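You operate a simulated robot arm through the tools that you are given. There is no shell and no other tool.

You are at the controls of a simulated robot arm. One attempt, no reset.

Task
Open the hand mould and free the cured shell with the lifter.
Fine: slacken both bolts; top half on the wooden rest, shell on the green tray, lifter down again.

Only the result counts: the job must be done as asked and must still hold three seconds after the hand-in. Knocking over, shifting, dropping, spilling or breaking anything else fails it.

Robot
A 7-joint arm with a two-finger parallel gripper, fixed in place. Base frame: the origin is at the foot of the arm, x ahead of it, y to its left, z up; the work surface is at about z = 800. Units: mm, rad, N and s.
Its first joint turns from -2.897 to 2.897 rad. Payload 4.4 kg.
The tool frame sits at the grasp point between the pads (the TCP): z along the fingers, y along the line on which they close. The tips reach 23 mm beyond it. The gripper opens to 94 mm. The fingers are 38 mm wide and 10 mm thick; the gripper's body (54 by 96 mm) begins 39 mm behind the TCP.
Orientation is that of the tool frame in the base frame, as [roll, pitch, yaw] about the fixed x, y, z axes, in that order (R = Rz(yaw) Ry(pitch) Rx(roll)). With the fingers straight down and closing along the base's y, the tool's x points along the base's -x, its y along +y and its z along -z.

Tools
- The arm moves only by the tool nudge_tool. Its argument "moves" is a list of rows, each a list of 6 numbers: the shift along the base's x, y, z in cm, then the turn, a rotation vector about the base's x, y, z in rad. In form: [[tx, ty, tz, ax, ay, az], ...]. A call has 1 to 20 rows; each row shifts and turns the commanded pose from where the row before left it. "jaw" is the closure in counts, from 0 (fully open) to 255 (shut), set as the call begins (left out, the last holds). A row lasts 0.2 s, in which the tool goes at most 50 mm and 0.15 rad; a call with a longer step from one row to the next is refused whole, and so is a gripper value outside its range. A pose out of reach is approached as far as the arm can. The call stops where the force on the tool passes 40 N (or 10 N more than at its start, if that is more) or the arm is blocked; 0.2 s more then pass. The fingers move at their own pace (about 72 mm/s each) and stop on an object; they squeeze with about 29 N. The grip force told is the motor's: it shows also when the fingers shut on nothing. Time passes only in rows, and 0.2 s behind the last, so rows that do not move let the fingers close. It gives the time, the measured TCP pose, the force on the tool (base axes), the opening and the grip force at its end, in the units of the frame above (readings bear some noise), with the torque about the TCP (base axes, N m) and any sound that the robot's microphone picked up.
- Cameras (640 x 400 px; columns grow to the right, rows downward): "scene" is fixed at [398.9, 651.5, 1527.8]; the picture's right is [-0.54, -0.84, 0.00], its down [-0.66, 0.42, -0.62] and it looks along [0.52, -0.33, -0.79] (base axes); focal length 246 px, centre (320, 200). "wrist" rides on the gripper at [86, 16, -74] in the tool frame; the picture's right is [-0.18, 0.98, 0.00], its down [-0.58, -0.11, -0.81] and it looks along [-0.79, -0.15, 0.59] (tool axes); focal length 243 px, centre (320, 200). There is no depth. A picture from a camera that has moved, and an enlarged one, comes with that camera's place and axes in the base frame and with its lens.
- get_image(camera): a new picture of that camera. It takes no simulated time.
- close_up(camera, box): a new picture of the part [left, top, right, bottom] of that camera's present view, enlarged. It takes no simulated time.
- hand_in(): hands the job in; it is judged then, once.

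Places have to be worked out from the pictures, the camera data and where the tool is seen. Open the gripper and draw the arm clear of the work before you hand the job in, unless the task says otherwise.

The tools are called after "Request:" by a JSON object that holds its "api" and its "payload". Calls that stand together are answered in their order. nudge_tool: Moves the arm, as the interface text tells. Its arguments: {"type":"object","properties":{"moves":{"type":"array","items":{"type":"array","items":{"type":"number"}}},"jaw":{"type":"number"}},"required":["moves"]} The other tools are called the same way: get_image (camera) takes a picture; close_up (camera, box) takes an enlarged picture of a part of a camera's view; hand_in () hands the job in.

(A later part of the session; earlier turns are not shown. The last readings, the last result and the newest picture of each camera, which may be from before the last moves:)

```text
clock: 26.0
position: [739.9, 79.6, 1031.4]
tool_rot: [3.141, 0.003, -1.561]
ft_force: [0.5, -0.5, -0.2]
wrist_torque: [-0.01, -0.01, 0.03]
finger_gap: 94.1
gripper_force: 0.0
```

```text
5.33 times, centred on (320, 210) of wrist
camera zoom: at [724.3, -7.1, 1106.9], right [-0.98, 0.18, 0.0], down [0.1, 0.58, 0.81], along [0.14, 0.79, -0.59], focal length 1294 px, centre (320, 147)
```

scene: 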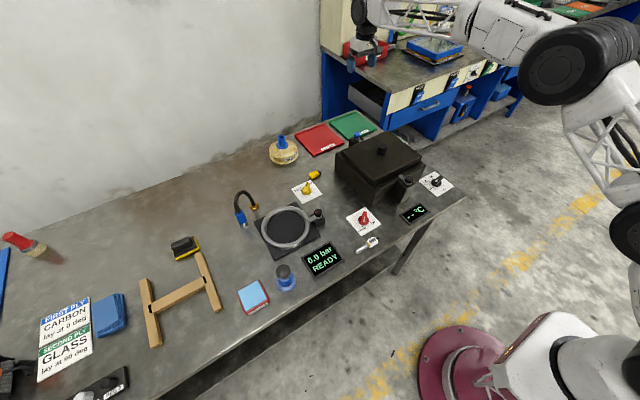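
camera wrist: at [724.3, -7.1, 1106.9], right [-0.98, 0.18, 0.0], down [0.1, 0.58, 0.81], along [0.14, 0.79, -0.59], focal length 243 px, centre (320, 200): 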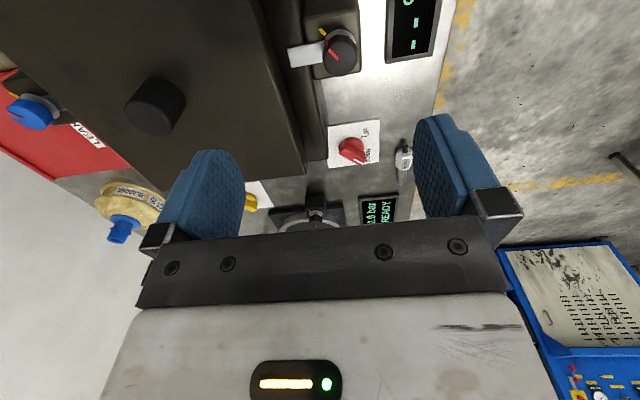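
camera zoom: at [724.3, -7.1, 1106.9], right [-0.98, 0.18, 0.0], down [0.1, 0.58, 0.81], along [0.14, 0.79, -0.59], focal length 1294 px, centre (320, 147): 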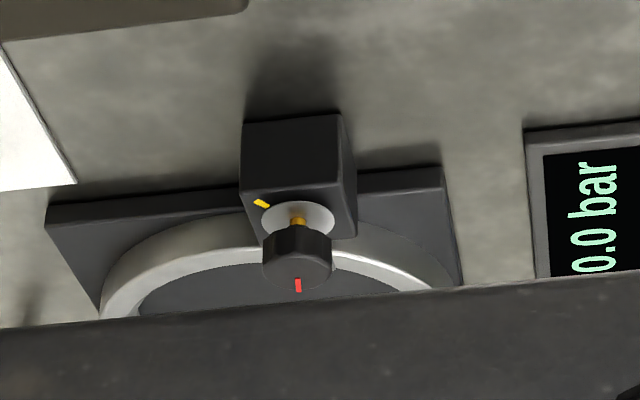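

Useful: the ring's bolt is slack, with its red mark turned far from the yellow tick and the knob risen on a brass stem, so slackening means turning counter-clockwise off the tick. I compute the front bolt at (724, 80, top 912) with radius about 13 mm, and turn the tool over it.

Request:
{"api": "nudge_tool", "payload": {"moves": [[-0.08, 0, 0, 0, 0, -0.143], [-0.08, 0, 0, 0, 0, -0.143], [-0.08, 0, 0, 0, 0, -0.143], [-0.08, 0, 0, 0, 0, -0.143], [-0.08, 0, 0, 0, 0, -0.143], [-0.08, 0, 0, 0, 0, -0.143], [-0.08, 0, 0, 0, 0, -0.143], [-0.08, 0, 0, 0, 0, -0.143], [-0.08, 0, 0, 0, 0, -0.143], [-0.08, 0, 0, 0, 0, -0.143], [-0.08, 0, 0, 0, 0, -0.143], [-0.08, 0, 0, 0, 0, -0.143], [-0.08, 0, 0, 0, 0, -0.143], [-0.08, 0, 0, 0, 0, -0.143], [-0.08, 0, 0, 0, 0, -0.143], [-0.08, 0, 0, 0, 0, -0.143], [-0.08, 0, 0, 0, 0, -0.143], [-0.08, 0, 0, 0, 0, -0.143], [-0.12, 0, 0, 0, 0, -0.143]]}}

Request:
{"api": "get_image", "payload": {"camera": "wrist"}}

```text
clock: 30.0
position: [723.4, 79.4, 1030.7]
tool_rot: [3.14, 0.002, 2.002]
ft_force: [0.4, 0.1, -0.2]
wrist_torque: [-0.02, 0.0, -0.03]
finger_gap: 93.9
gripper_force: 0.1
```

```text
taken
camera wrist: at [702.0, 165.0, 1105.9], right [0.97, 0.24, 0.0], down [0.14, -0.57, 0.81], along [0.2, -0.78, -0.59], focal length 243 px, centre (320, 200)
```

wrist: 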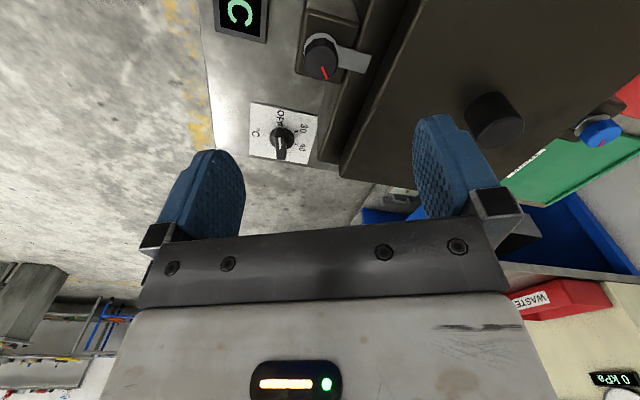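

The bolt appears at (320, 62) where I predicted it, so the position holds. I descend to just above its top and check again.

Request:
{"api": "nudge_tool", "payload": {"moves": [[0.08, 0.03, -3, 0, 0, 0], [0, 0, -3, 0, 0, 0], [0, 0, -3, 0, 0, 0]]}}

Request:
{"api": "get_image", "payload": {"camera": "wrist"}}

Request:
{"api": "close_up", "payload": {"camera": "wrist", "box": [220, 60, 420, 200]}}

Request:
{"api": "close_up", "payload": {"camera": "scene", "box": [380, 130, 440, 200]}}

```text
clock: 30.8
position: [724.6, 80.9, 941.0]
tool_rot: [3.14, 0.001, 2.004]
ft_force: [-1.0, 1.1, 3.2]
wrist_torque: [0.07, -0.14, 0.06]
finger_gap: 94.0
gripper_force: 0.1
```

```text
taken
camera wrist: at [702.3, 164.3, 1016.2], right [0.97, 0.24, 0.0], down [0.14, -0.57, 0.81], along [0.2, -0.78, -0.59], focal length 243 px, centre (320, 200)
```

wrist: 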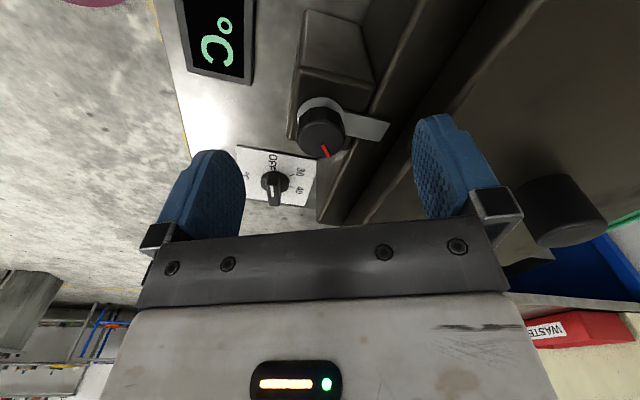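

```text
2.86 times, centred on (320, 130) of wrist
camera zoom: at [702.3, 164.3, 1016.2], right [0.97, 0.24, 0.0], down [0.14, -0.57, 0.81], along [0.2, -0.78, -0.59], focal length 693 px, centre (320, 400)
```

zoom: 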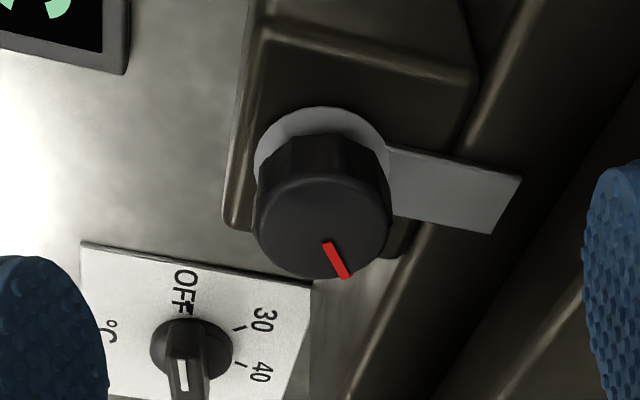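

```text
5.71 times, centred on (410, 165) of scene
camera zoom: at [398.9, 651.5, 1527.8], right [-0.54, -0.84, 0.0], down [-0.66, 0.42, -0.62], along [0.52, -0.33, -0.79], focal length 1404 px, centre (-194, 400)
```

zoom: 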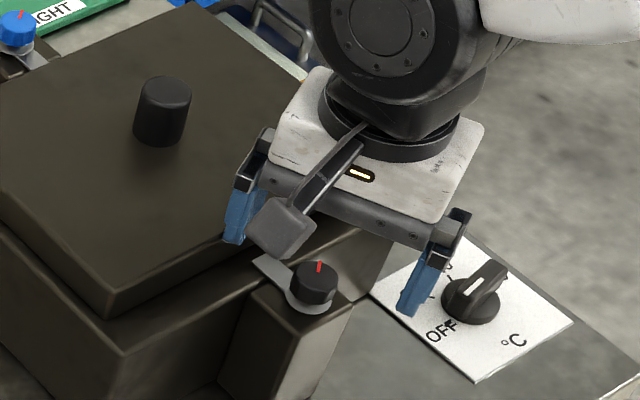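

Fully open, one finger would meet the lid lower down, so I narrow the jaw to about 42 mm before going further.

Request:
{"api": "nudge_tool", "payload": {"moves": [[0, 0, 0, 0, 0, 0], [0, 0, 0, 0, 0, 0], [0, 0, 0, 0, 0, 0]], "jaw": 141}}

Request:
{"api": "get_image", "payload": {"camera": "wrist"}}

Request:
{"api": "close_up", "payload": {"camera": "scene", "box": [380, 150, 430, 200]}}

```text
clock: 31.6
position: [724.4, 78.3, 941.2]
tool_rot: [3.14, 0.001, 2.005]
ft_force: [1.2, 0.0, 0.1]
wrist_torque: [-0.03, 0.01, 0.01]
finger_gap: 42.2
gripper_force: 0.1
```

```text
taken
camera wrist: at [702.4, 164.3, 1016.0], right [0.97, 0.24, 0.0], down [0.14, -0.57, 0.81], along [0.2, -0.78, -0.59], focal length 243 px, centre (320, 200)
```

wrist: 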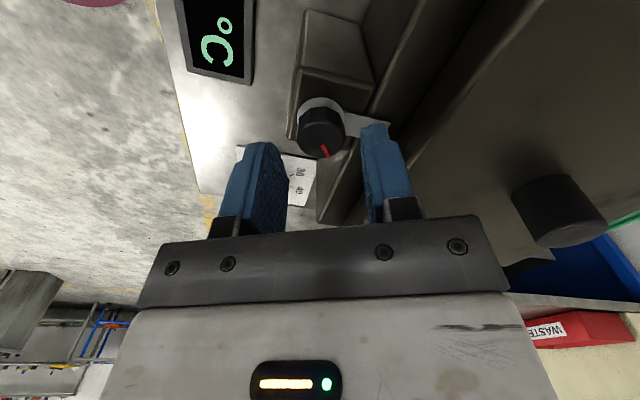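

```text
8.00 times, centred on (405, 175) of scene
camera zoom: at [398.9, 651.5, 1527.8], right [-0.54, -0.84, 0.0], down [-0.66, 0.42, -0.62], along [0.52, -0.33, -0.79], focal length 1965 px, centre (-360, 400)
```

zoom: 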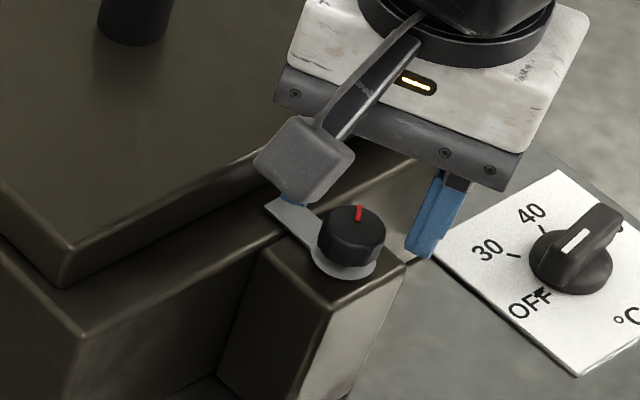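

The knob centre checks at about (724, 80). I descend 18 mm so the tips come to about z 900, beside the knob, and close on it.

Request:
{"api": "nudge_tool", "payload": {"moves": [[0, 0.05, -0.9, 0, 0, 0], [0, 0, -0.9, 0, 0, 0], [0, 0, 0, 0, 0, 0]]}}

Request:
{"api": "close_up", "payload": {"camera": "scene", "box": [380, 150, 430, 200]}}

Request:
{"api": "close_up", "payload": {"camera": "wrist", "box": [220, 60, 420, 240]}}

```text
clock: 32.4
position: [723.7, 79.0, 922.2]
tool_rot: [3.139, 0.002, 2.003]
ft_force: [0.1, -0.2, -0.5]
wrist_torque: [0.02, 0.01, -0.01]
finger_gap: 42.0
gripper_force: 0.0
```

```text
8.00 times, centred on (405, 175) of scene
camera zoom: at [398.9, 651.5, 1527.8], right [-0.54, -0.84, 0.0], down [-0.66, 0.42, -0.62], along [0.52, -0.33, -0.79], focal length 1965 px, centre (-360, 400)
```

zoom: 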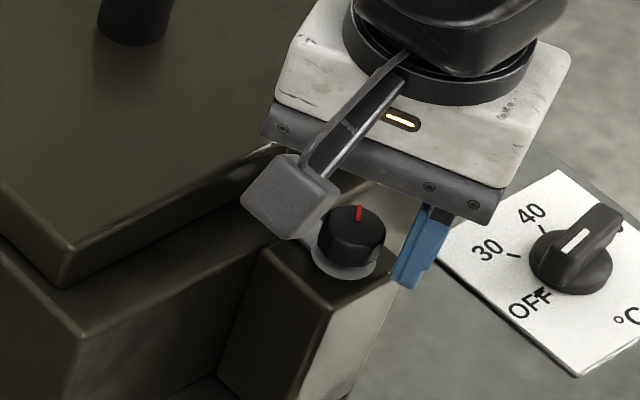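

```text
2.22 times, centred on (320, 150) of wrist
camera zoom: at [702.1, 165.0, 997.7], right [0.97, 0.24, 0.0], down [0.14, -0.57, 0.81], along [0.2, -0.78, -0.59], focal length 539 px, centre (320, 311)
```

zoom: 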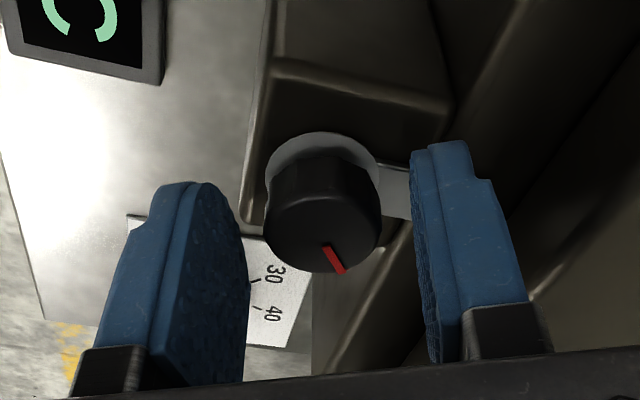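

The knob sits centred between the pads, its top about 11 mm above the tips. I close on it.

Request:
{"api": "nudge_tool", "payload": {"moves": [[0, 0, 0, 0, 0, 0], [0, 0, 0, 0, 0, 0], [0, 0, 0, 0, 0, 0]], "jaw": 255}}

Request:
{"api": "close_up", "payload": {"camera": "wrist", "box": [220, 60, 420, 240]}}

```text
clock: 33.2
position: [724.1, 79.2, 921.6]
tool_rot: [3.14, 0.003, 2.005]
ft_force: [20.1, 9.1, -8.9]
wrist_torque: [0.12, -0.31, -0.05]
finger_gap: 25.0
gripper_force: 45.3
```

```text
2.22 times, centred on (320, 150) of wrist
camera zoom: at [702.5, 165.2, 997.7], right [0.97, 0.25, 0.0], down [0.14, -0.57, 0.81], along [0.2, -0.78, -0.59], focal length 539 px, centre (320, 311)
```

zoom: 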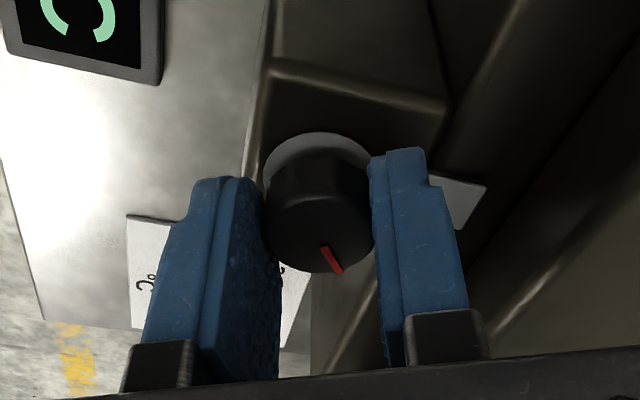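

The grip is on (gap 25 mm), with a side force of about 22 N along the jaw line, meaning I am about a millimetre off centre. I shift slightly to relax it.

Request:
{"api": "nudge_tool", "payload": {"moves": [[0.07, 0.03, 0, 0, 0, 0], [0, 0, 0, 0, 0, 0]]}}

```text
clock: 33.8
position: [724.5, 79.2, 922.2]
tool_rot: [-3.139, 0.001, 2.005]
ft_force: [5.9, -1.8, -2.0]
wrist_torque: [-0.32, -0.15, -0.01]
finger_gap: 25.2
gripper_force: 44.8
```

The side force dropped to 6 N. I turn counter-clockwise a little as a test.

Request:
{"api": "nudge_tool", "payload": {"moves": [[0.01, 0.01, 0, 0, 0, 0.1], [0, 0, 0, 0, 0, 0.1], [0, 0, 0.02, 0, 0, 0.1]]}}

Request:
{"api": "close_up", "payload": {"camera": "wrist", "box": [220, 60, 420, 240]}}

```text
clock: 34.6
position: [723.7, 80.6, 922.9]
tool_rot: [3.141, -0.001, 2.303]
ft_force: [-20.0, -14.8, 2.6]
wrist_torque: [-0.77, -0.09, -0.07]
finger_gap: 25.3
gripper_force: 44.8
```

```text
2.22 times, centred on (320, 150) of wrist
camera zoom: at [678.5, 155.1, 997.8], right [0.85, 0.52, 0.0], down [0.31, -0.5, 0.81], along [0.42, -0.69, -0.59], focal length 539 px, centre (320, 311)
```

zoom: 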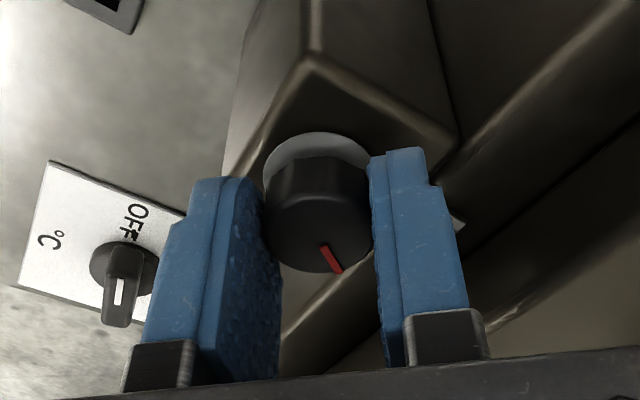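

The knob turns with the gripper. I correct the small centring error that shows as side force, then continue.

Request:
{"api": "nudge_tool", "payload": {"moves": [[-0.06, -0.05, 0, 0, 0, 0], [0, 0, 0, 0, 0, 0]]}}

```text
clock: 35.2
position: [723.7, 80.6, 923.8]
tool_rot: [3.141, -0.001, 2.304]
ft_force: [-15.0, -3.3, -0.1]
wrist_torque: [0.53, 0.74, -0.06]
finger_gap: 25.1
gripper_force: 44.9
```

Force is down to 15 N. I keep turning counter-clockwise with a slight rise for the thread.

Request:
{"api": "nudge_tool", "payload": {"moves": [[-0.05, 0, 0, 0, 0, 0.1], [0, 0, 0.02, 0, 0, 0.1], [0, 0, 0.02, 0, 0, 0.1], [0, 0, 0.02, 0, 0, 0.1]]}}

Request:
{"api": "close_up", "payload": {"camera": "wrist", "box": [220, 60, 420, 240]}}

```text
clock: 36.2
position: [724.2, 79.6, 922.2]
tool_rot: [3.141, 0.0, 2.706]
ft_force: [15.5, 13.3, -25.8]
wrist_torque: [-0.12, -0.36, -0.04]
finger_gap: 24.8
gripper_force: 45.2
```

```text
2.22 times, centred on (320, 150) of wrist
camera zoom: at [652.7, 131.2, 997.8], right [0.58, 0.81, 0.0], down [0.48, -0.34, 0.81], along [0.66, -0.47, -0.59], focal length 539 px, centre (320, 311)
```

zoom: 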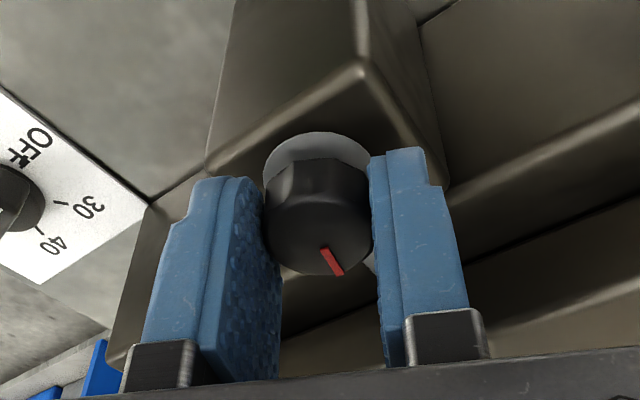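

The tool is being pulled down 26 N, so the knob rises less than I lifted. I ease the height back and re-centre before turning on.

Request:
{"api": "nudge_tool", "payload": {"moves": [[0.04, 0.03, -0.06, 0, 0, 0], [0, 0, 0, 0, 0, 0]]}}

```text
clock: 36.8
position: [724.1, 80.5, 922.3]
tool_rot: [3.14, 0.004, 2.703]
ft_force: [7.2, 13.2, -13.9]
wrist_torque: [0.49, 0.52, -0.08]
finger_gap: 24.9
gripper_force: 45.3
```

Request:
{"api": "nudge_tool", "payload": {"moves": [[0.02, 0.03, -0.03, 0, 0, 0.1], [0, 0, 0, 0, 0, 0.1], [0, 0, 0, 0, 0, 0.1], [0, 0, 0, 0, 0, 0.1]]}}

Request:
{"api": "close_up", "payload": {"camera": "wrist", "box": [220, 60, 420, 240]}}

```text
clock: 37.8
position: [724.4, 80.1, 923.3]
tool_rot: [3.14, 0.004, 3.105]
ft_force: [12.6, 0.8, -11.1]
wrist_torque: [-0.08, -0.24, 0.01]
finger_gap: 24.7
gripper_force: 44.8
```

```text
2.22 times, centred on (320, 150) of wrist
camera zoom: at [638.4, 99.3, 997.8], right [0.22, 0.98, 0.0], down [0.58, -0.13, 0.81], along [0.79, -0.18, -0.59], focal length 539 px, centre (320, 311)
```

zoom: 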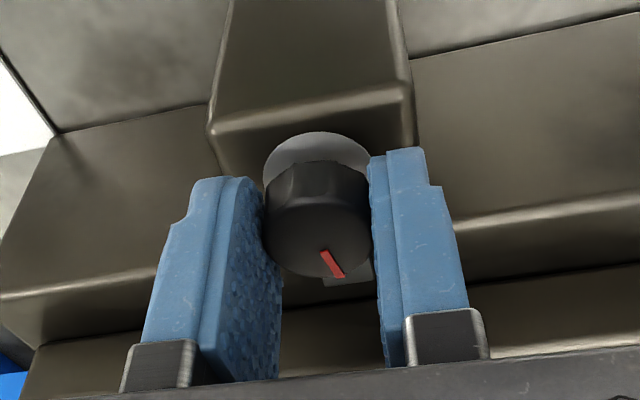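

Turned 1.1 rad so far, with the mark following. I continue turning.

Request:
{"api": "nudge_tool", "payload": {"moves": [[0.02, 0, 0, 0, 0, 0.1], [0, 0, 0, 0, 0, 0.1], [0, 0, 0, 0, 0, 0.1], [0, 0, 0, 0, 0, 0.1], [0, 0, 0, 0, 0, 0.1], [0, 0, 0, 0, 0, 0.1]]}}

Request:
{"api": "close_up", "payload": {"camera": "wrist", "box": [220, 60, 420, 240]}}

```text
clock: 39.2
position: [725.2, 80.9, 922.7]
tool_rot: [3.14, 0.001, -2.579]
ft_force: [0.7, -20.2, 2.8]
wrist_torque: [-0.4, -0.21, 0.01]
finger_gap: 25.0
gripper_force: 45.1
```

```text
2.22 times, centred on (320, 150) of wrist
camera zoom: at [642.5, 47.6, 997.8], right [-0.37, 0.93, 0.0], down [0.55, 0.22, 0.81], along [0.75, 0.3, -0.59], focal length 539 px, centre (320, 311)
```

zoom: 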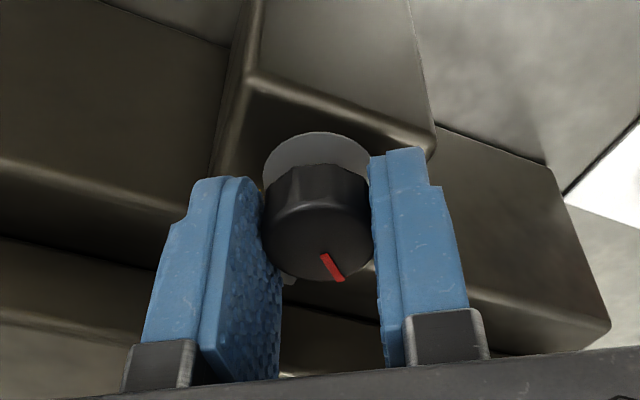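

Turned 1.7 rad, and the gap between knob and washer has grown a little. I go on to about 2.3 rad.

Request:
{"api": "nudge_tool", "payload": {"moves": [[0, -0.05, 0, 0, 0, 0.1], [0, -0.02, 0, 0, 0, 0.1], [0, 0, 0.02, 0, 0, 0.1], [0, 0, 0, 0, 0, 0.1], [0, 0, 0.02, 0, 0, 0.1], [0, 0, 0, 0, 0, 0.1]]}}

Request:
{"api": "close_up", "payload": {"camera": "wrist", "box": [220, 60, 420, 240]}}

```text
clock: 40.6
position: [723.6, 79.2, 922.9]
tool_rot: [3.139, 0.001, -1.977]
ft_force: [16.6, 12.2, -22.2]
wrist_torque: [0.63, -0.65, -0.07]
finger_gap: 24.8
gripper_force: 45.5
```

```text
2.22 times, centred on (320, 150) of wrist
camera zoom: at [675.3, 7.1, 997.9], right [-0.83, 0.56, 0.0], down [0.33, 0.49, 0.81], along [0.45, 0.67, -0.59], focal length 539 px, centre (320, 311)
```

zoom: 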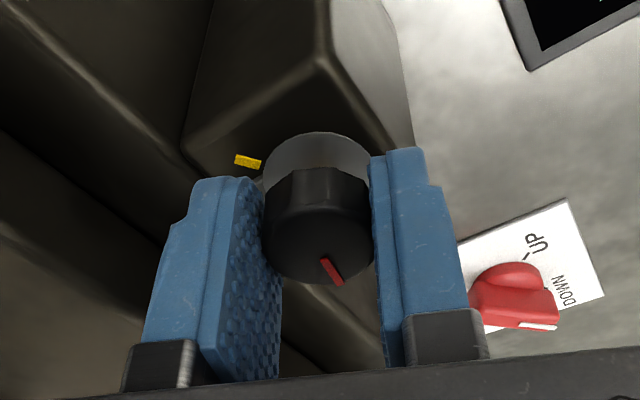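

Turned 2.3 rad, about what the slack ring bolt shows. I open the jaw to 42 mm, rise clear and compare the gap under the knob.

Request:
{"api": "nudge_tool", "payload": {"moves": [[0, 0, 0, 0, 0, 0], [0, 0, 0, 0, 0, 0], [0, 0, 1, 0, 0, 0], [0, 0, 2, 0, 0, 0], [0, 0, 3, 0, 0, 0], [0, 0, 3, 0, 0, 0]], "jaw": 141}}

Request:
{"api": "get_image", "payload": {"camera": "wrist"}}

Request:
{"api": "close_up", "payload": {"camera": "scene", "box": [385, 165, 425, 195]}}

```text
clock: 42.0
position: [724.5, 79.5, 1013.8]
tool_rot: [3.138, 0.001, -1.979]
ft_force: [-0.4, -0.2, -0.3]
wrist_torque: [0.02, -0.01, 0.02]
finger_gap: 41.9
gripper_force: 0.1
```

```text
taken
camera wrist: at [676.1, 6.7, 1088.0], right [-0.83, 0.56, 0.0], down [0.33, 0.49, 0.81], along [0.45, 0.67, -0.59], focal length 243 px, centre (320, 200)
```

wrist: 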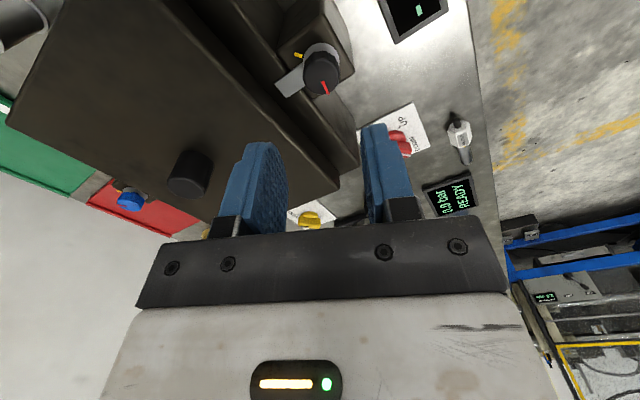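

```text
13.33 times, centred on (405, 180) of scene
camera zoom: at [398.9, 651.5, 1527.8], right [-0.54, -0.84, 0.0], down [-0.66, 0.42, -0.62], along [0.52, -0.33, -0.79], focal length 3275 px, centre (-813, 467)
```

zoom: 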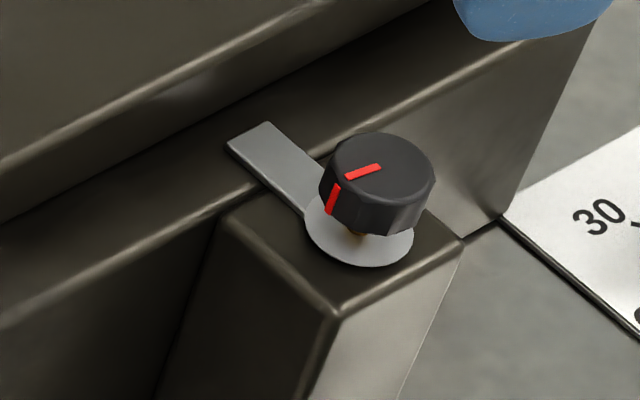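

The knob has risen on its stem and its mark stands as on the slack ring bolt, so the front bolt is slack. I move over the lid to the blue bolt at (1016.5, 80), turning the tool back on the way.

Request:
{"api": "nudge_tool", "payload": {"moves": [[1.825, 0, 0.1, 0, 0, -0.1437], [1.825, 0, 0, 0, 0, -0.1437], [1.825, 0, 0, 0, 0, -0.1437], [1.825, 0, 0, 0, 0, -0.1437], [1.825, 0, 0, 0, 0, -0.1437], [1.825, 0, 0, 0, 0, -0.1437], [1.825, 0, 0, 0, 0, -0.1437], [1.825, 0, 0, 0, 0, -0.1437], [1.825, 0, 0, 0, 0, -0.1437], [1.825, 0, 0, 0, 0, -0.1437], [1.825, 0, 0, 0, 0, -0.1437], [1.825, 0, 0, 0, 0, -0.1437], [1.825, 0, 0, 0, 0, -0.1437], [1.825, 0, 0, 0, 0, -0.1437], [1.825, 0, 0, 0, 0, -0.1437], [1.825, 0, 0, 0, 0, -0.1437]]}}

Request:
{"api": "get_image", "payload": {"camera": "wrist"}}

Request:
{"api": "close_up", "payload": {"camera": "wrist", "box": [260, 20, 380, 100]}}

```text
clock: 45.4
position: [1016.7, 78.8, 1014.8]
tool_rot: [3.14, 0.002, 2.005]
ft_force: [0.2, -0.7, 0.4]
wrist_torque: [0.0, -0.01, 0.0]
finger_gap: 41.7
gripper_force: 0.1
```

```text
taken
camera wrist: at [994.9, 165.8, 1090.0], right [0.97, 0.25, 0.0], down [0.14, -0.57, 0.81], along [0.2, -0.78, -0.59], focal length 243 px, centre (320, 200)
```

wrist: 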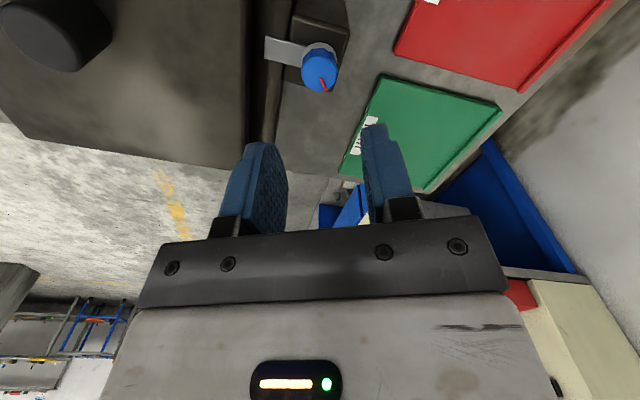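

```text
5.00 times, centred on (320, 60) of wrist
camera zoom: at [994.9, 165.8, 1090.0], right [0.97, 0.25, 0.0], down [0.14, -0.57, 0.81], along [0.2, -0.78, -0.59], focal length 1213 px, centre (320, 900)
```

zoom: 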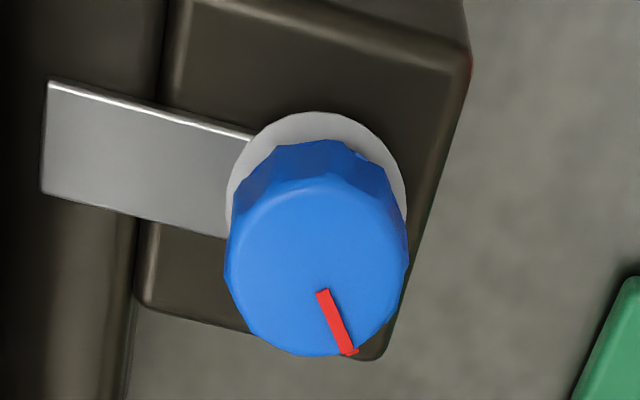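

The blue bolt measures at (1016.2, 80.6), under the gripper. I descend around it in the same way.

Request:
{"api": "nudge_tool", "payload": {"moves": [[0, 0.05, -3, 0, 0, 0], [0, 0, -3, 0, 0, 0], [0, 0, -2.4, 0, 0, 0], [0, 0, -0.85, 0, 0, 0], [0, 0, 0, 0, 0, 0]]}}

Request:
{"api": "close_up", "payload": {"camera": "wrist", "box": [220, 60, 420, 240]}}

```text
clock: 46.6
position: [1016.5, 78.6, 920.3]
tool_rot: [3.141, 0.001, 2.005]
ft_force: [0.4, -0.5, 0.2]
wrist_torque: [-0.03, -0.03, 0.01]
finger_gap: 42.0
gripper_force: 0.0
```

```text
2.22 times, centred on (320, 150) of wrist
camera zoom: at [993.9, 165.7, 996.4], right [0.97, 0.25, 0.0], down [0.14, -0.57, 0.81], along [0.2, -0.78, -0.59], focal length 539 px, centre (320, 311)
```

zoom: 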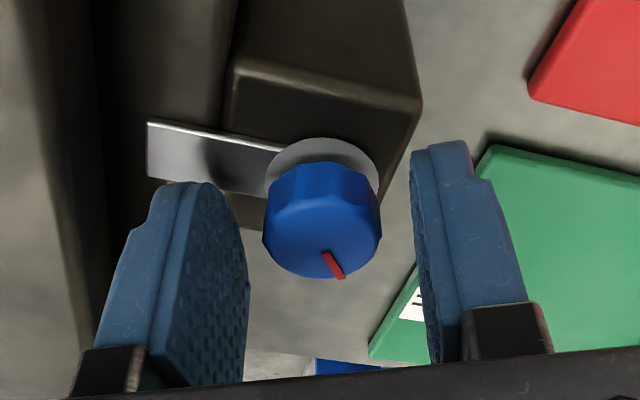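

Same picture as with the front bolt. I shift 0.7 mm along the jaw line as was needed there, then close.

Request:
{"api": "nudge_tool", "payload": {"moves": [[0.06, 0.03, 0, 0, 0, 0], [0, 0, 0, 0, 0, 0], [0, 0, 0, 0, 0, 0]], "jaw": 255}}

```text
clock: 47.4
position: [1015.7, 80.1, 920.8]
tool_rot: [3.142, -0.001, 2.006]
ft_force: [-20.8, -7.4, 4.4]
wrist_torque: [-0.17, 0.37, -0.04]
finger_gap: 25.3
gripper_force: 44.9
```

Now the side force is the other way, so I take that shift back.

Request:
{"api": "nudge_tool", "payload": {"moves": [[-0.07, -0.03, 0, 0, 0, 0], [0, 0, 0, 0, 0, 0], [0, 0, 0, 0, 0, 0]]}}

```text
clock: 48.2
position: [1016.3, 79.8, 921.0]
tool_rot: [3.14, 0.002, 2.005]
ft_force: [4.2, -6.9, -7.3]
wrist_torque: [-0.02, -0.08, -0.08]
finger_gap: 25.1
gripper_force: 44.8
```

Forces are small now. I turn the blue bolt counter-clockwise in stages, watching the force.

Request:
{"api": "nudge_tool", "payload": {"moves": [[0, 0, 0, 0, 0, 0.1], [0, 0, 0, 0, 0, 0.1], [0, 0, 0, 0, 0, 0.1], [0, 0, 0, 0, 0, 0.1], [0, 0, 0, 0, 0, 0.1], [0, 0, 0, 0, 0, 0.1]]}}

Request:
{"api": "close_up", "payload": {"camera": "wrist", "box": [220, 60, 420, 240]}}

```text
clock: 49.6
position: [1016.0, 79.6, 921.7]
tool_rot: [-3.141, 0.001, 2.609]
ft_force: [8.3, -2.6, -11.9]
wrist_torque: [-0.58, -0.93, -0.05]
finger_gap: 24.8
gripper_force: 44.8
```

```text
2.22 times, centred on (320, 150) of wrist
camera zoom: at [949.4, 138.4, 996.6], right [0.66, 0.75, 0.0], down [0.44, -0.39, 0.81], along [0.61, -0.53, -0.59], focal length 539 px, centre (320, 311)
```

zoom: 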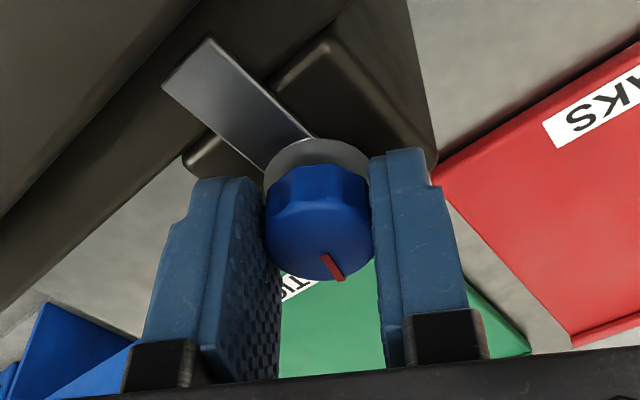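

The blue knob follows the gripper. I continue the turn.

Request:
{"api": "nudge_tool", "payload": {"moves": [[0, 0, 0, 0, 0, 0.1], [0, 0, 0, 0, 0, 0.1], [0, 0, 0, 0, 0, 0.1], [0, 0, 0, 0, 0, 0.1], [0, 0, 0, 0, 0, 0.1], [0, 0, 0, 0, 0, 0.1], [0, 0, 0.02, 0, 0, 0.1], [0, 0, 0.02, 0, 0, 0.1], [0, 0, 0.02, 0, 0, 0.1]]}}

Request:
{"api": "close_up", "payload": {"camera": "wrist", "box": [220, 60, 420, 240]}}

```text
clock: 51.6
position: [1014.1, 80.3, 920.8]
tool_rot: [3.14, 0.0, -2.777]
ft_force: [0.9, -16.2, -16.8]
wrist_torque: [0.07, -1.04, -0.03]
finger_gap: 25.1
gripper_force: 45.0
```

```text
2.22 times, centred on (320, 150) of wrist
camera zoom: at [929.1, 64.0, 996.7], right [-0.18, 0.98, 0.0], down [0.58, 0.1, 0.81], along [0.79, 0.15, -0.59], focal length 539 px, centre (320, 311)
```

zoom: 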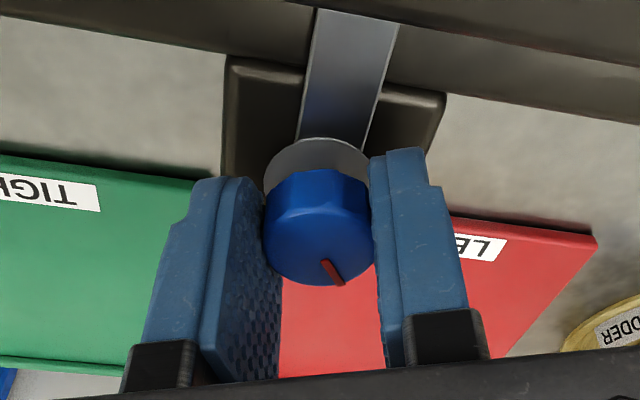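

Turned 1.5 rad; another 0.8 rad brings it to the same slack angle.

Request:
{"api": "nudge_tool", "payload": {"moves": [[0, -0.03, 0, 0, 0, 0.1], [0, -0.02, 0, 0, 0, 0.1], [0, 0, 0, 0, 0, 0.1], [0, 0, 0, 0, 0, 0.1], [0, 0, 0, 0, 0, 0.1], [0, 0, 0, 0, 0, 0.1], [0, 0, 0, 0, 0, 0.1], [0, 0, 0, 0, 0, 0.1]]}}

Request:
{"api": "close_up", "payload": {"camera": "wrist", "box": [220, 60, 420, 240]}}

```text
clock: 53.4
position: [1014.8, 79.4, 921.0]
tool_rot: [3.14, -0.002, -1.976]
ft_force: [-13.5, -20.0, -17.1]
wrist_torque: [-0.58, 0.15, -0.01]
finger_gap: 24.9
gripper_force: 45.2
```

```text
2.22 times, centred on (320, 150) of wrist
camera zoom: at [967.0, 6.3, 996.7], right [-0.83, 0.56, 0.0], down [0.33, 0.49, 0.81], along [0.45, 0.67, -0.59], focal length 539 px, centre (320, 311)
```

zoom: 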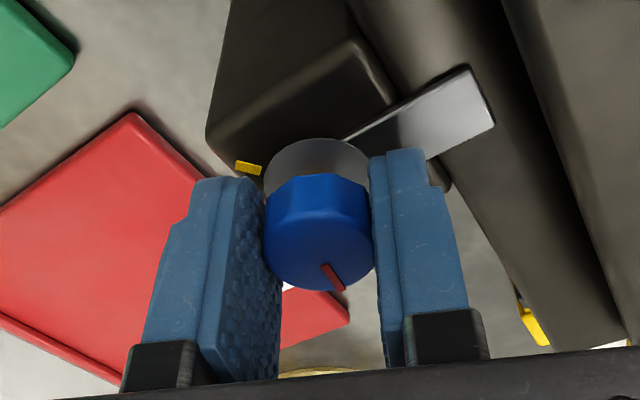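

The blue bolt is turned 2.3 rad. I let go, rise, and look at it.

Request:
{"api": "nudge_tool", "payload": {"moves": [[0, 0, 0, 0, 0, 0], [0, 0, 0, 0, 0, 0], [0, 0, 1, 0, 0, 0], [0, 0, 2, 0, 0, 0], [0, 0, 3, 0, 0, 0], [0, 0, 4, 0, 0, 0], [0, 0, 3, 0, 0, 0]], "jaw": 141}}

Request:
{"api": "get_image", "payload": {"camera": "wrist"}}

Request:
{"api": "close_up", "payload": {"camera": "scene", "box": [340, 120, 380, 150]}}

Request:
{"api": "close_up", "payload": {"camera": "wrist", "box": [260, 20, 380, 120]}}

```text
clock: 55.0
position: [1013.9, 80.5, 1054.3]
tool_rot: [3.14, -0.001, -1.976]
ft_force: [-1.0, -0.9, -1.0]
wrist_torque: [0.02, -0.02, 0.01]
finger_gap: 42.0
gripper_force: 0.0
```

```text
taken
camera wrist: at [965.9, 8.1, 1128.5], right [-0.83, 0.56, 0.0], down [0.33, 0.49, 0.81], along [0.45, 0.67, -0.59], focal length 243 px, centre (320, 200)
```

wrist: 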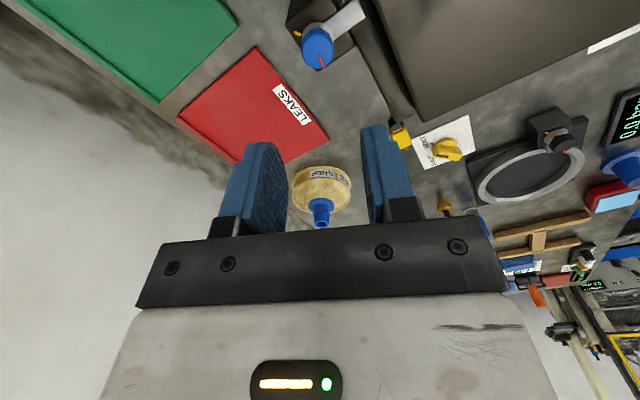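

```text
13.33 times, centred on (360, 135) of scene
camera zoom: at [398.9, 651.5, 1527.8], right [-0.54, -0.84, 0.0], down [-0.66, 0.42, -0.62], along [0.52, -0.33, -0.79], focal length 3275 px, centre (-213, 1067)
```

zoom: 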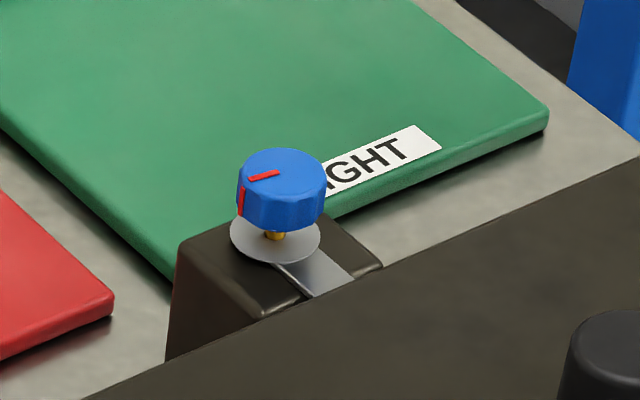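

```text
4.00 times, centred on (320, 70) of wrist
camera zoom: at [965.9, 8.1, 1128.5], right [-0.83, 0.56, 0.0], down [0.33, 0.49, 0.81], along [0.45, 0.67, -0.59], focal length 970 px, centre (320, 720)
```

zoom: 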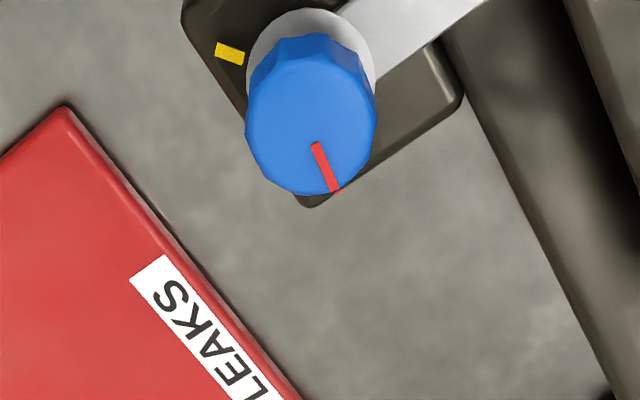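

Both bolts now stand slack with brass stems showing. Next is the lid knob at about (870, 80), top 950: I move above it, turning the tool so the jaw closes along y.

Request:
{"api": "nudge_tool", "payload": {"moves": [[-1.6, 0, 0, 0, 0, -0.1294], [-1.6, 0, 0, 0, 0, -0.1294], [-1.6, 0, 0, 0, 0, -0.1294], [-1.6, 0, 0, 0, 0, -0.1294], [-1.6, 0, 0, 0, 0, -0.1294], [-1.6, 0, 0, 0, 0, -0.1294], [-1.6, 0, 0, 0, 0, -0.1294], [-1.6, 0, 0, 0, 0, -0.1294], [-1.6, 0, 0, 0, 0, -0.1294], [0, 0, 0, 0, 0, 0]], "jaw": 60}}

Request:
{"api": "get_image", "payload": {"camera": "wrist"}}

Request:
{"api": "close_up", "payload": {"camera": "scene", "box": [330, 100, 450, 200]}}

```text
clock: 57.2
position: [871.0, 80.0, 1052.6]
tool_rot: [3.14, 0.0, 3.14]
ft_force: [0.5, -0.2, 0.9]
wrist_torque: [0.01, 0.02, -0.01]
finger_gap: 72.0
gripper_force: 0.1
```

```text
taken
camera wrist: at [784.6, 96.3, 1127.5], right [0.19, 0.98, 0.0], down [0.58, -0.11, 0.81], along [0.79, -0.15, -0.59], focal length 243 px, centre (320, 200)
```

wrist: 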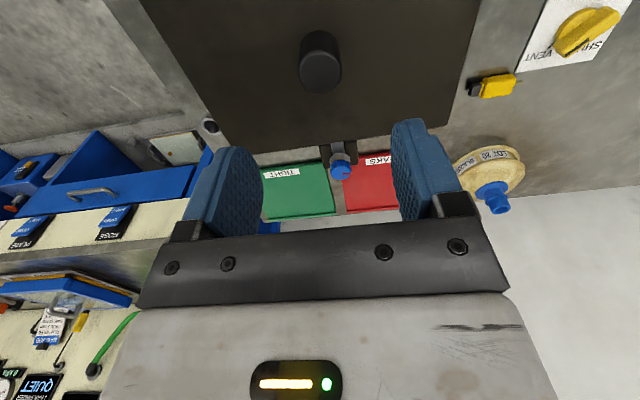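

```text
4.00 times, centred on (390, 150) of scene
camera zoom: at [398.9, 651.5, 1527.8], right [-0.54, -0.84, 0.0], down [-0.66, 0.42, -0.62], along [0.52, -0.33, -0.79], focal length 983 px, centre (40, 400)
```

zoom: 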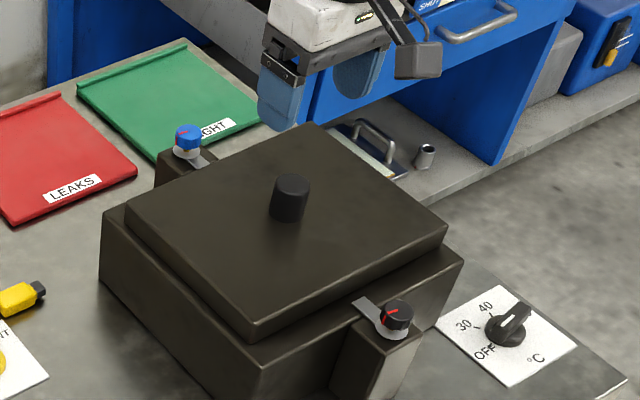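

The knob centre checks at (869.7, 81). I descend around it to z 945, leaving the tips a little above the lid.

Request:
{"api": "nudge_tool", "payload": {"moves": [[-0.08, 0.08, -3, 0, 0, 0], [0, 0, -3, 0, 0, 0], [0, 0, -3, 0, 0, 0], [0, 0, -1.7, 0, 0, 0], [0, 0, 0, 0, 0, 0]]}}

Request:
{"api": "get_image", "payload": {"camera": "wrist"}}

Request:
{"api": "close_up", "payload": {"camera": "scene", "box": [350, 110, 420, 170]}}

```text
clock: 58.4
position: [870.7, 81.0, 944.4]
tool_rot: [3.139, 0.002, -3.141]
ft_force: [0.2, 0.3, -0.3]
wrist_torque: [-0.03, 0.02, 0.02]
finger_gap: 71.7
gripper_force: 0.0
```

```text
taken
camera wrist: at [784.4, 96.5, 1019.9], right [0.18, 0.98, 0.0], down [0.58, -0.11, 0.81], along [0.79, -0.15, -0.59], focal length 243 px, centre (320, 200)
```

wrist: 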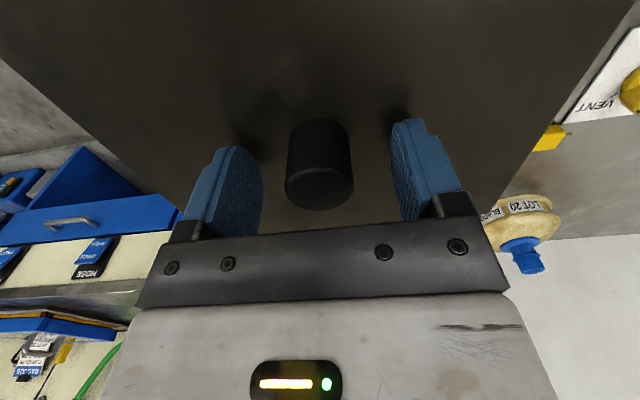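

```text
6.67 times, centred on (385, 140) of scene
camera zoom: at [398.9, 651.5, 1527.8], right [-0.54, -0.84, 0.0], down [-0.66, 0.42, -0.62], along [0.52, -0.33, -0.79], focal length 1638 px, centre (-113, 600)
```

zoom: 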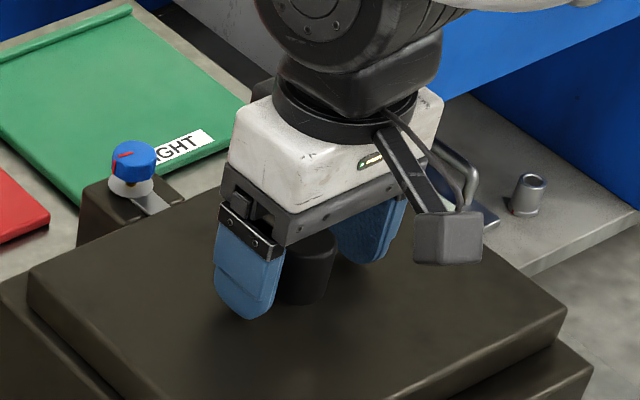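

The knob stands centred between the pads. I close on it and let the grip settle.

Request:
{"api": "nudge_tool", "payload": {"moves": [[0, 0, 0, 0, 0, 0], [0, 0, 0, 0, 0, 0], [0, 0, 0, 0, 0, 0], [0, 0, 0, 0, 0, 0]], "jaw": 255}}

Request:
{"api": "get_image", "payload": {"camera": "wrist"}}

```text
clock: 59.4
position: [869.4, 80.2, 945.0]
tool_rot: [3.141, 0.002, -3.141]
ft_force: [1.0, -5.8, -0.6]
wrist_torque: [-0.42, -0.03, 0.0]
finger_gap: 31.6
gripper_force: 29.1
```

```text
taken
camera wrist: at [784.4, 96.3, 1020.0], right [0.18, 0.98, 0.0], down [0.58, -0.11, 0.81], along [0.79, -0.15, -0.59], focal length 243 px, centre (320, 200)
```

wrist: 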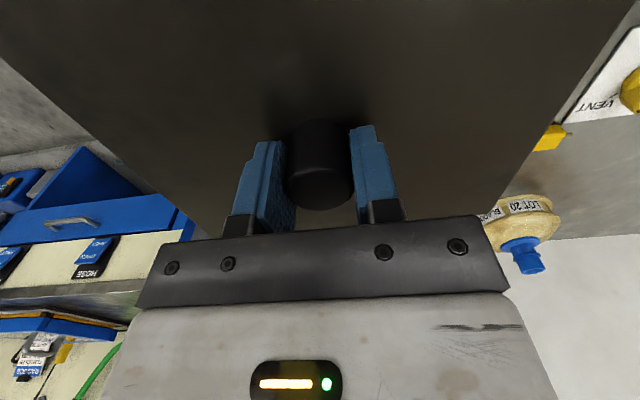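

Gripped at 31.6 mm with little side force. I lift gently a few millimetres to feel the weight and any sticking.

Request:
{"api": "nudge_tool", "payload": {"moves": [[0, 0, 0.2, 0, 0, 0], [0, 0, 0.2, 0, 0, 0], [0, 0, 0.2, 0, 0, 0], [0, 0, 0, 0, 0, 0]]}}

Request:
{"api": "close_up", "payload": {"camera": "scene", "box": [330, 110, 450, 210]}}

```text
clock: 60.4
position: [871.2, 80.4, 950.9]
tool_rot: [3.138, 0.003, -3.142]
ft_force: [-0.3, -0.9, -4.6]
wrist_torque: [-0.01, 0.0, -0.01]
finger_gap: 31.7
gripper_force: 29.3
```

```text
4.00 times, centred on (390, 160) of scene
camera zoom: at [398.9, 651.5, 1527.8], right [-0.54, -0.84, 0.0], down [-0.66, 0.42, -0.62], along [0.52, -0.33, -0.79], focal length 983 px, centre (40, 360)
```

zoom: 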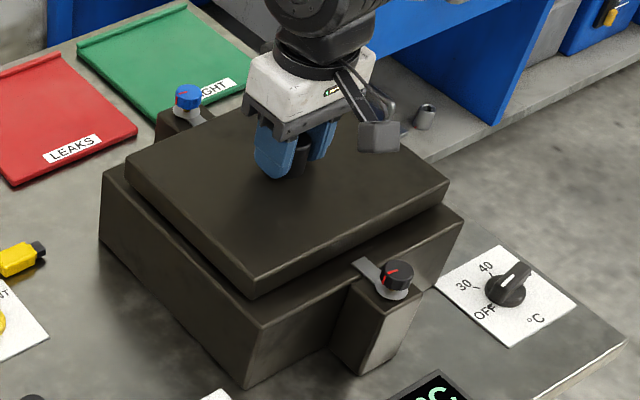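

The lid comes away, weighing only about 5 N. I lift it straight up clear of the mould.

Request:
{"api": "nudge_tool", "payload": {"moves": [[0, 0, 0.6, 0, 0, 0], [0, 0, 1, 0, 0, 0], [0, 0, 1.5, 0, 0, 0], [0, 0, 2, 0, 0, 0], [0, 0, 2.5, 0, 0, 0], [0, 0, 3, 0, 0, 0], [0, 0, 3, 0, 0, 0], [0, 0, 2, 0, 0, 0], [0, 0, 0, 0, 0, 0]]}}

Request:
{"api": "get_image", "payload": {"camera": "scene"}}

Request:
{"api": "close_up", "payload": {"camera": "scene", "box": [320, 80, 460, 210]}}

```text
clock: 62.4
position: [871.5, 79.7, 1108.4]
tool_rot: [3.138, 0.0, -3.141]
ft_force: [-0.8, 0.6, -4.4]
wrist_torque: [-0.01, 0.02, 0.01]
finger_gap: 31.4
gripper_force: 29.0
```

```text
taken
```

scene: 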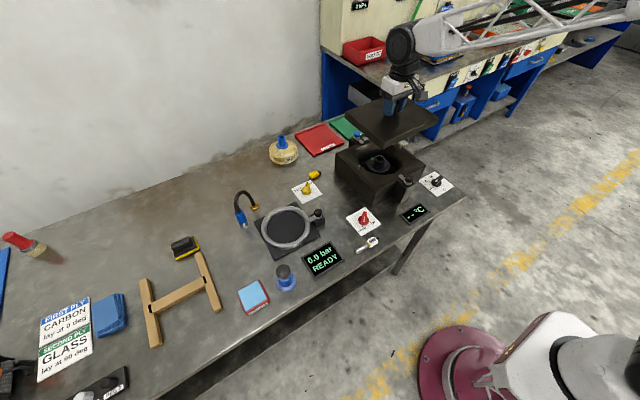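

```text
3.08 times, centred on (390, 145) of scene
camera zoom: at [398.9, 651.5, 1527.8], right [-0.54, -0.84, 0.0], down [-0.66, 0.42, -0.62], along [0.52, -0.33, -0.79], focal length 756 px, centre (105, 369)
```

zoom: 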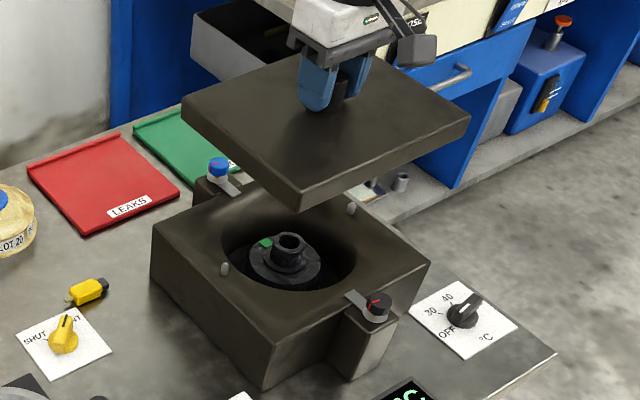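

The lid is off, and the black shell with its neck sits in the bowl. I zoom in on the shell and the underside of the lid.

Request:
{"api": "close_up", "payload": {"camera": "scene", "box": [355, 145, 405, 180]}}

Request:
{"api": "close_up", "payload": {"camera": "scene", "box": [340, 90, 440, 150]}}

Request:
{"api": "get_image", "payload": {"camera": "wrist"}}

Request:
{"api": "close_up", "payload": {"camera": "scene", "box": [190, 255, 230, 285]}}

Request:
{"api": "close_up", "payload": {"camera": "scene", "box": [140, 290, 180, 320]}}

```text
11.43 times, centred on (380, 162) of scene
camera zoom: at [398.9, 651.5, 1527.8], right [-0.54, -0.84, 0.0], down [-0.66, 0.42, -0.62], along [0.52, -0.33, -0.79], focal length 2808 px, centre (-366, 629)
```

zoom: 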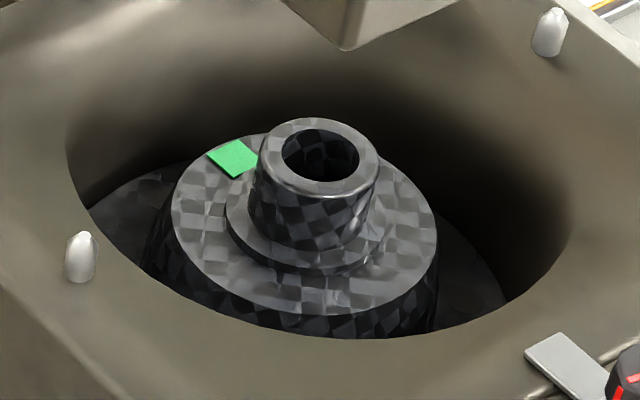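

```text
6.40 times, centred on (390, 120) of scene
camera zoom: at [398.9, 651.5, 1527.8], right [-0.54, -0.84, 0.0], down [-0.66, 0.42, -0.62], along [0.52, -0.33, -0.79], focal length 1572 px, centre (-128, 712)
```

zoom: 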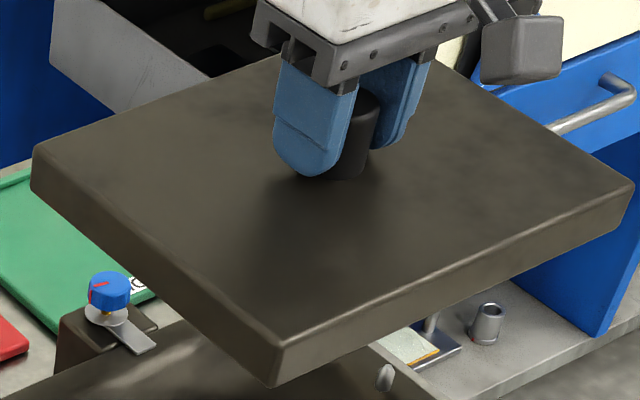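

```text
taken
camera wrist: at [784.1, 94.8, 1182.3], right [0.18, 0.98, 0.0], down [0.58, -0.11, 0.81], along [0.79, -0.15, -0.59], focal length 243 px, centre (320, 200)
```

wrist: 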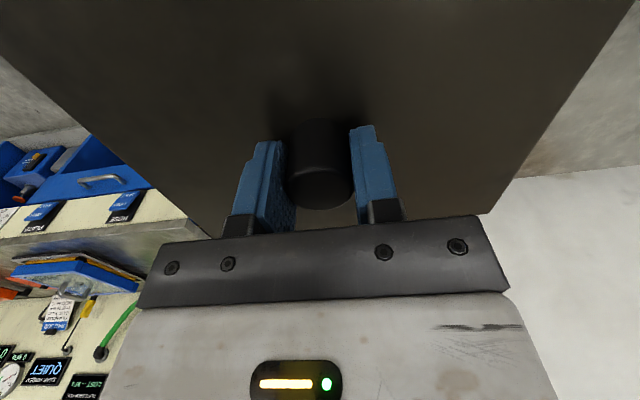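

```text
13.33 times, centred on (210, 270) of scene
camera zoom: at [398.9, 651.5, 1527.8], right [-0.54, -0.84, 0.0], down [-0.66, 0.42, -0.62], along [0.52, -0.33, -0.79], focal length 3275 px, centre (1787, -733)
```

zoom: 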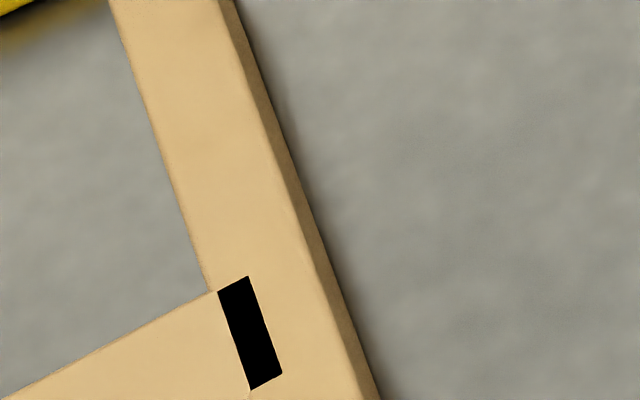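

```text
13.33 times, centred on (160, 305) of scene
camera zoom: at [398.9, 651.5, 1527.8], right [-0.54, -0.84, 0.0], down [-0.66, 0.42, -0.62], along [0.52, -0.33, -0.79], focal length 3275 px, centre (2453, -1200)
```

zoom: 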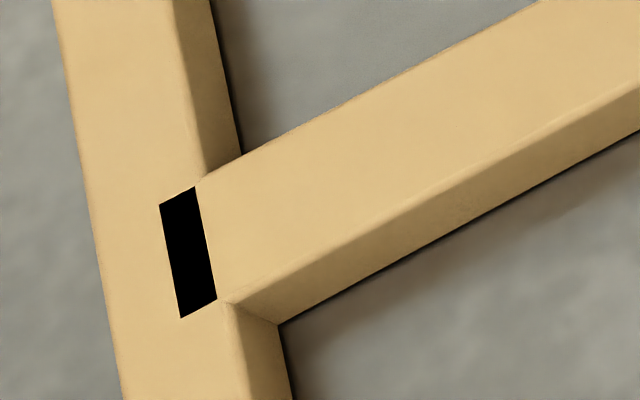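

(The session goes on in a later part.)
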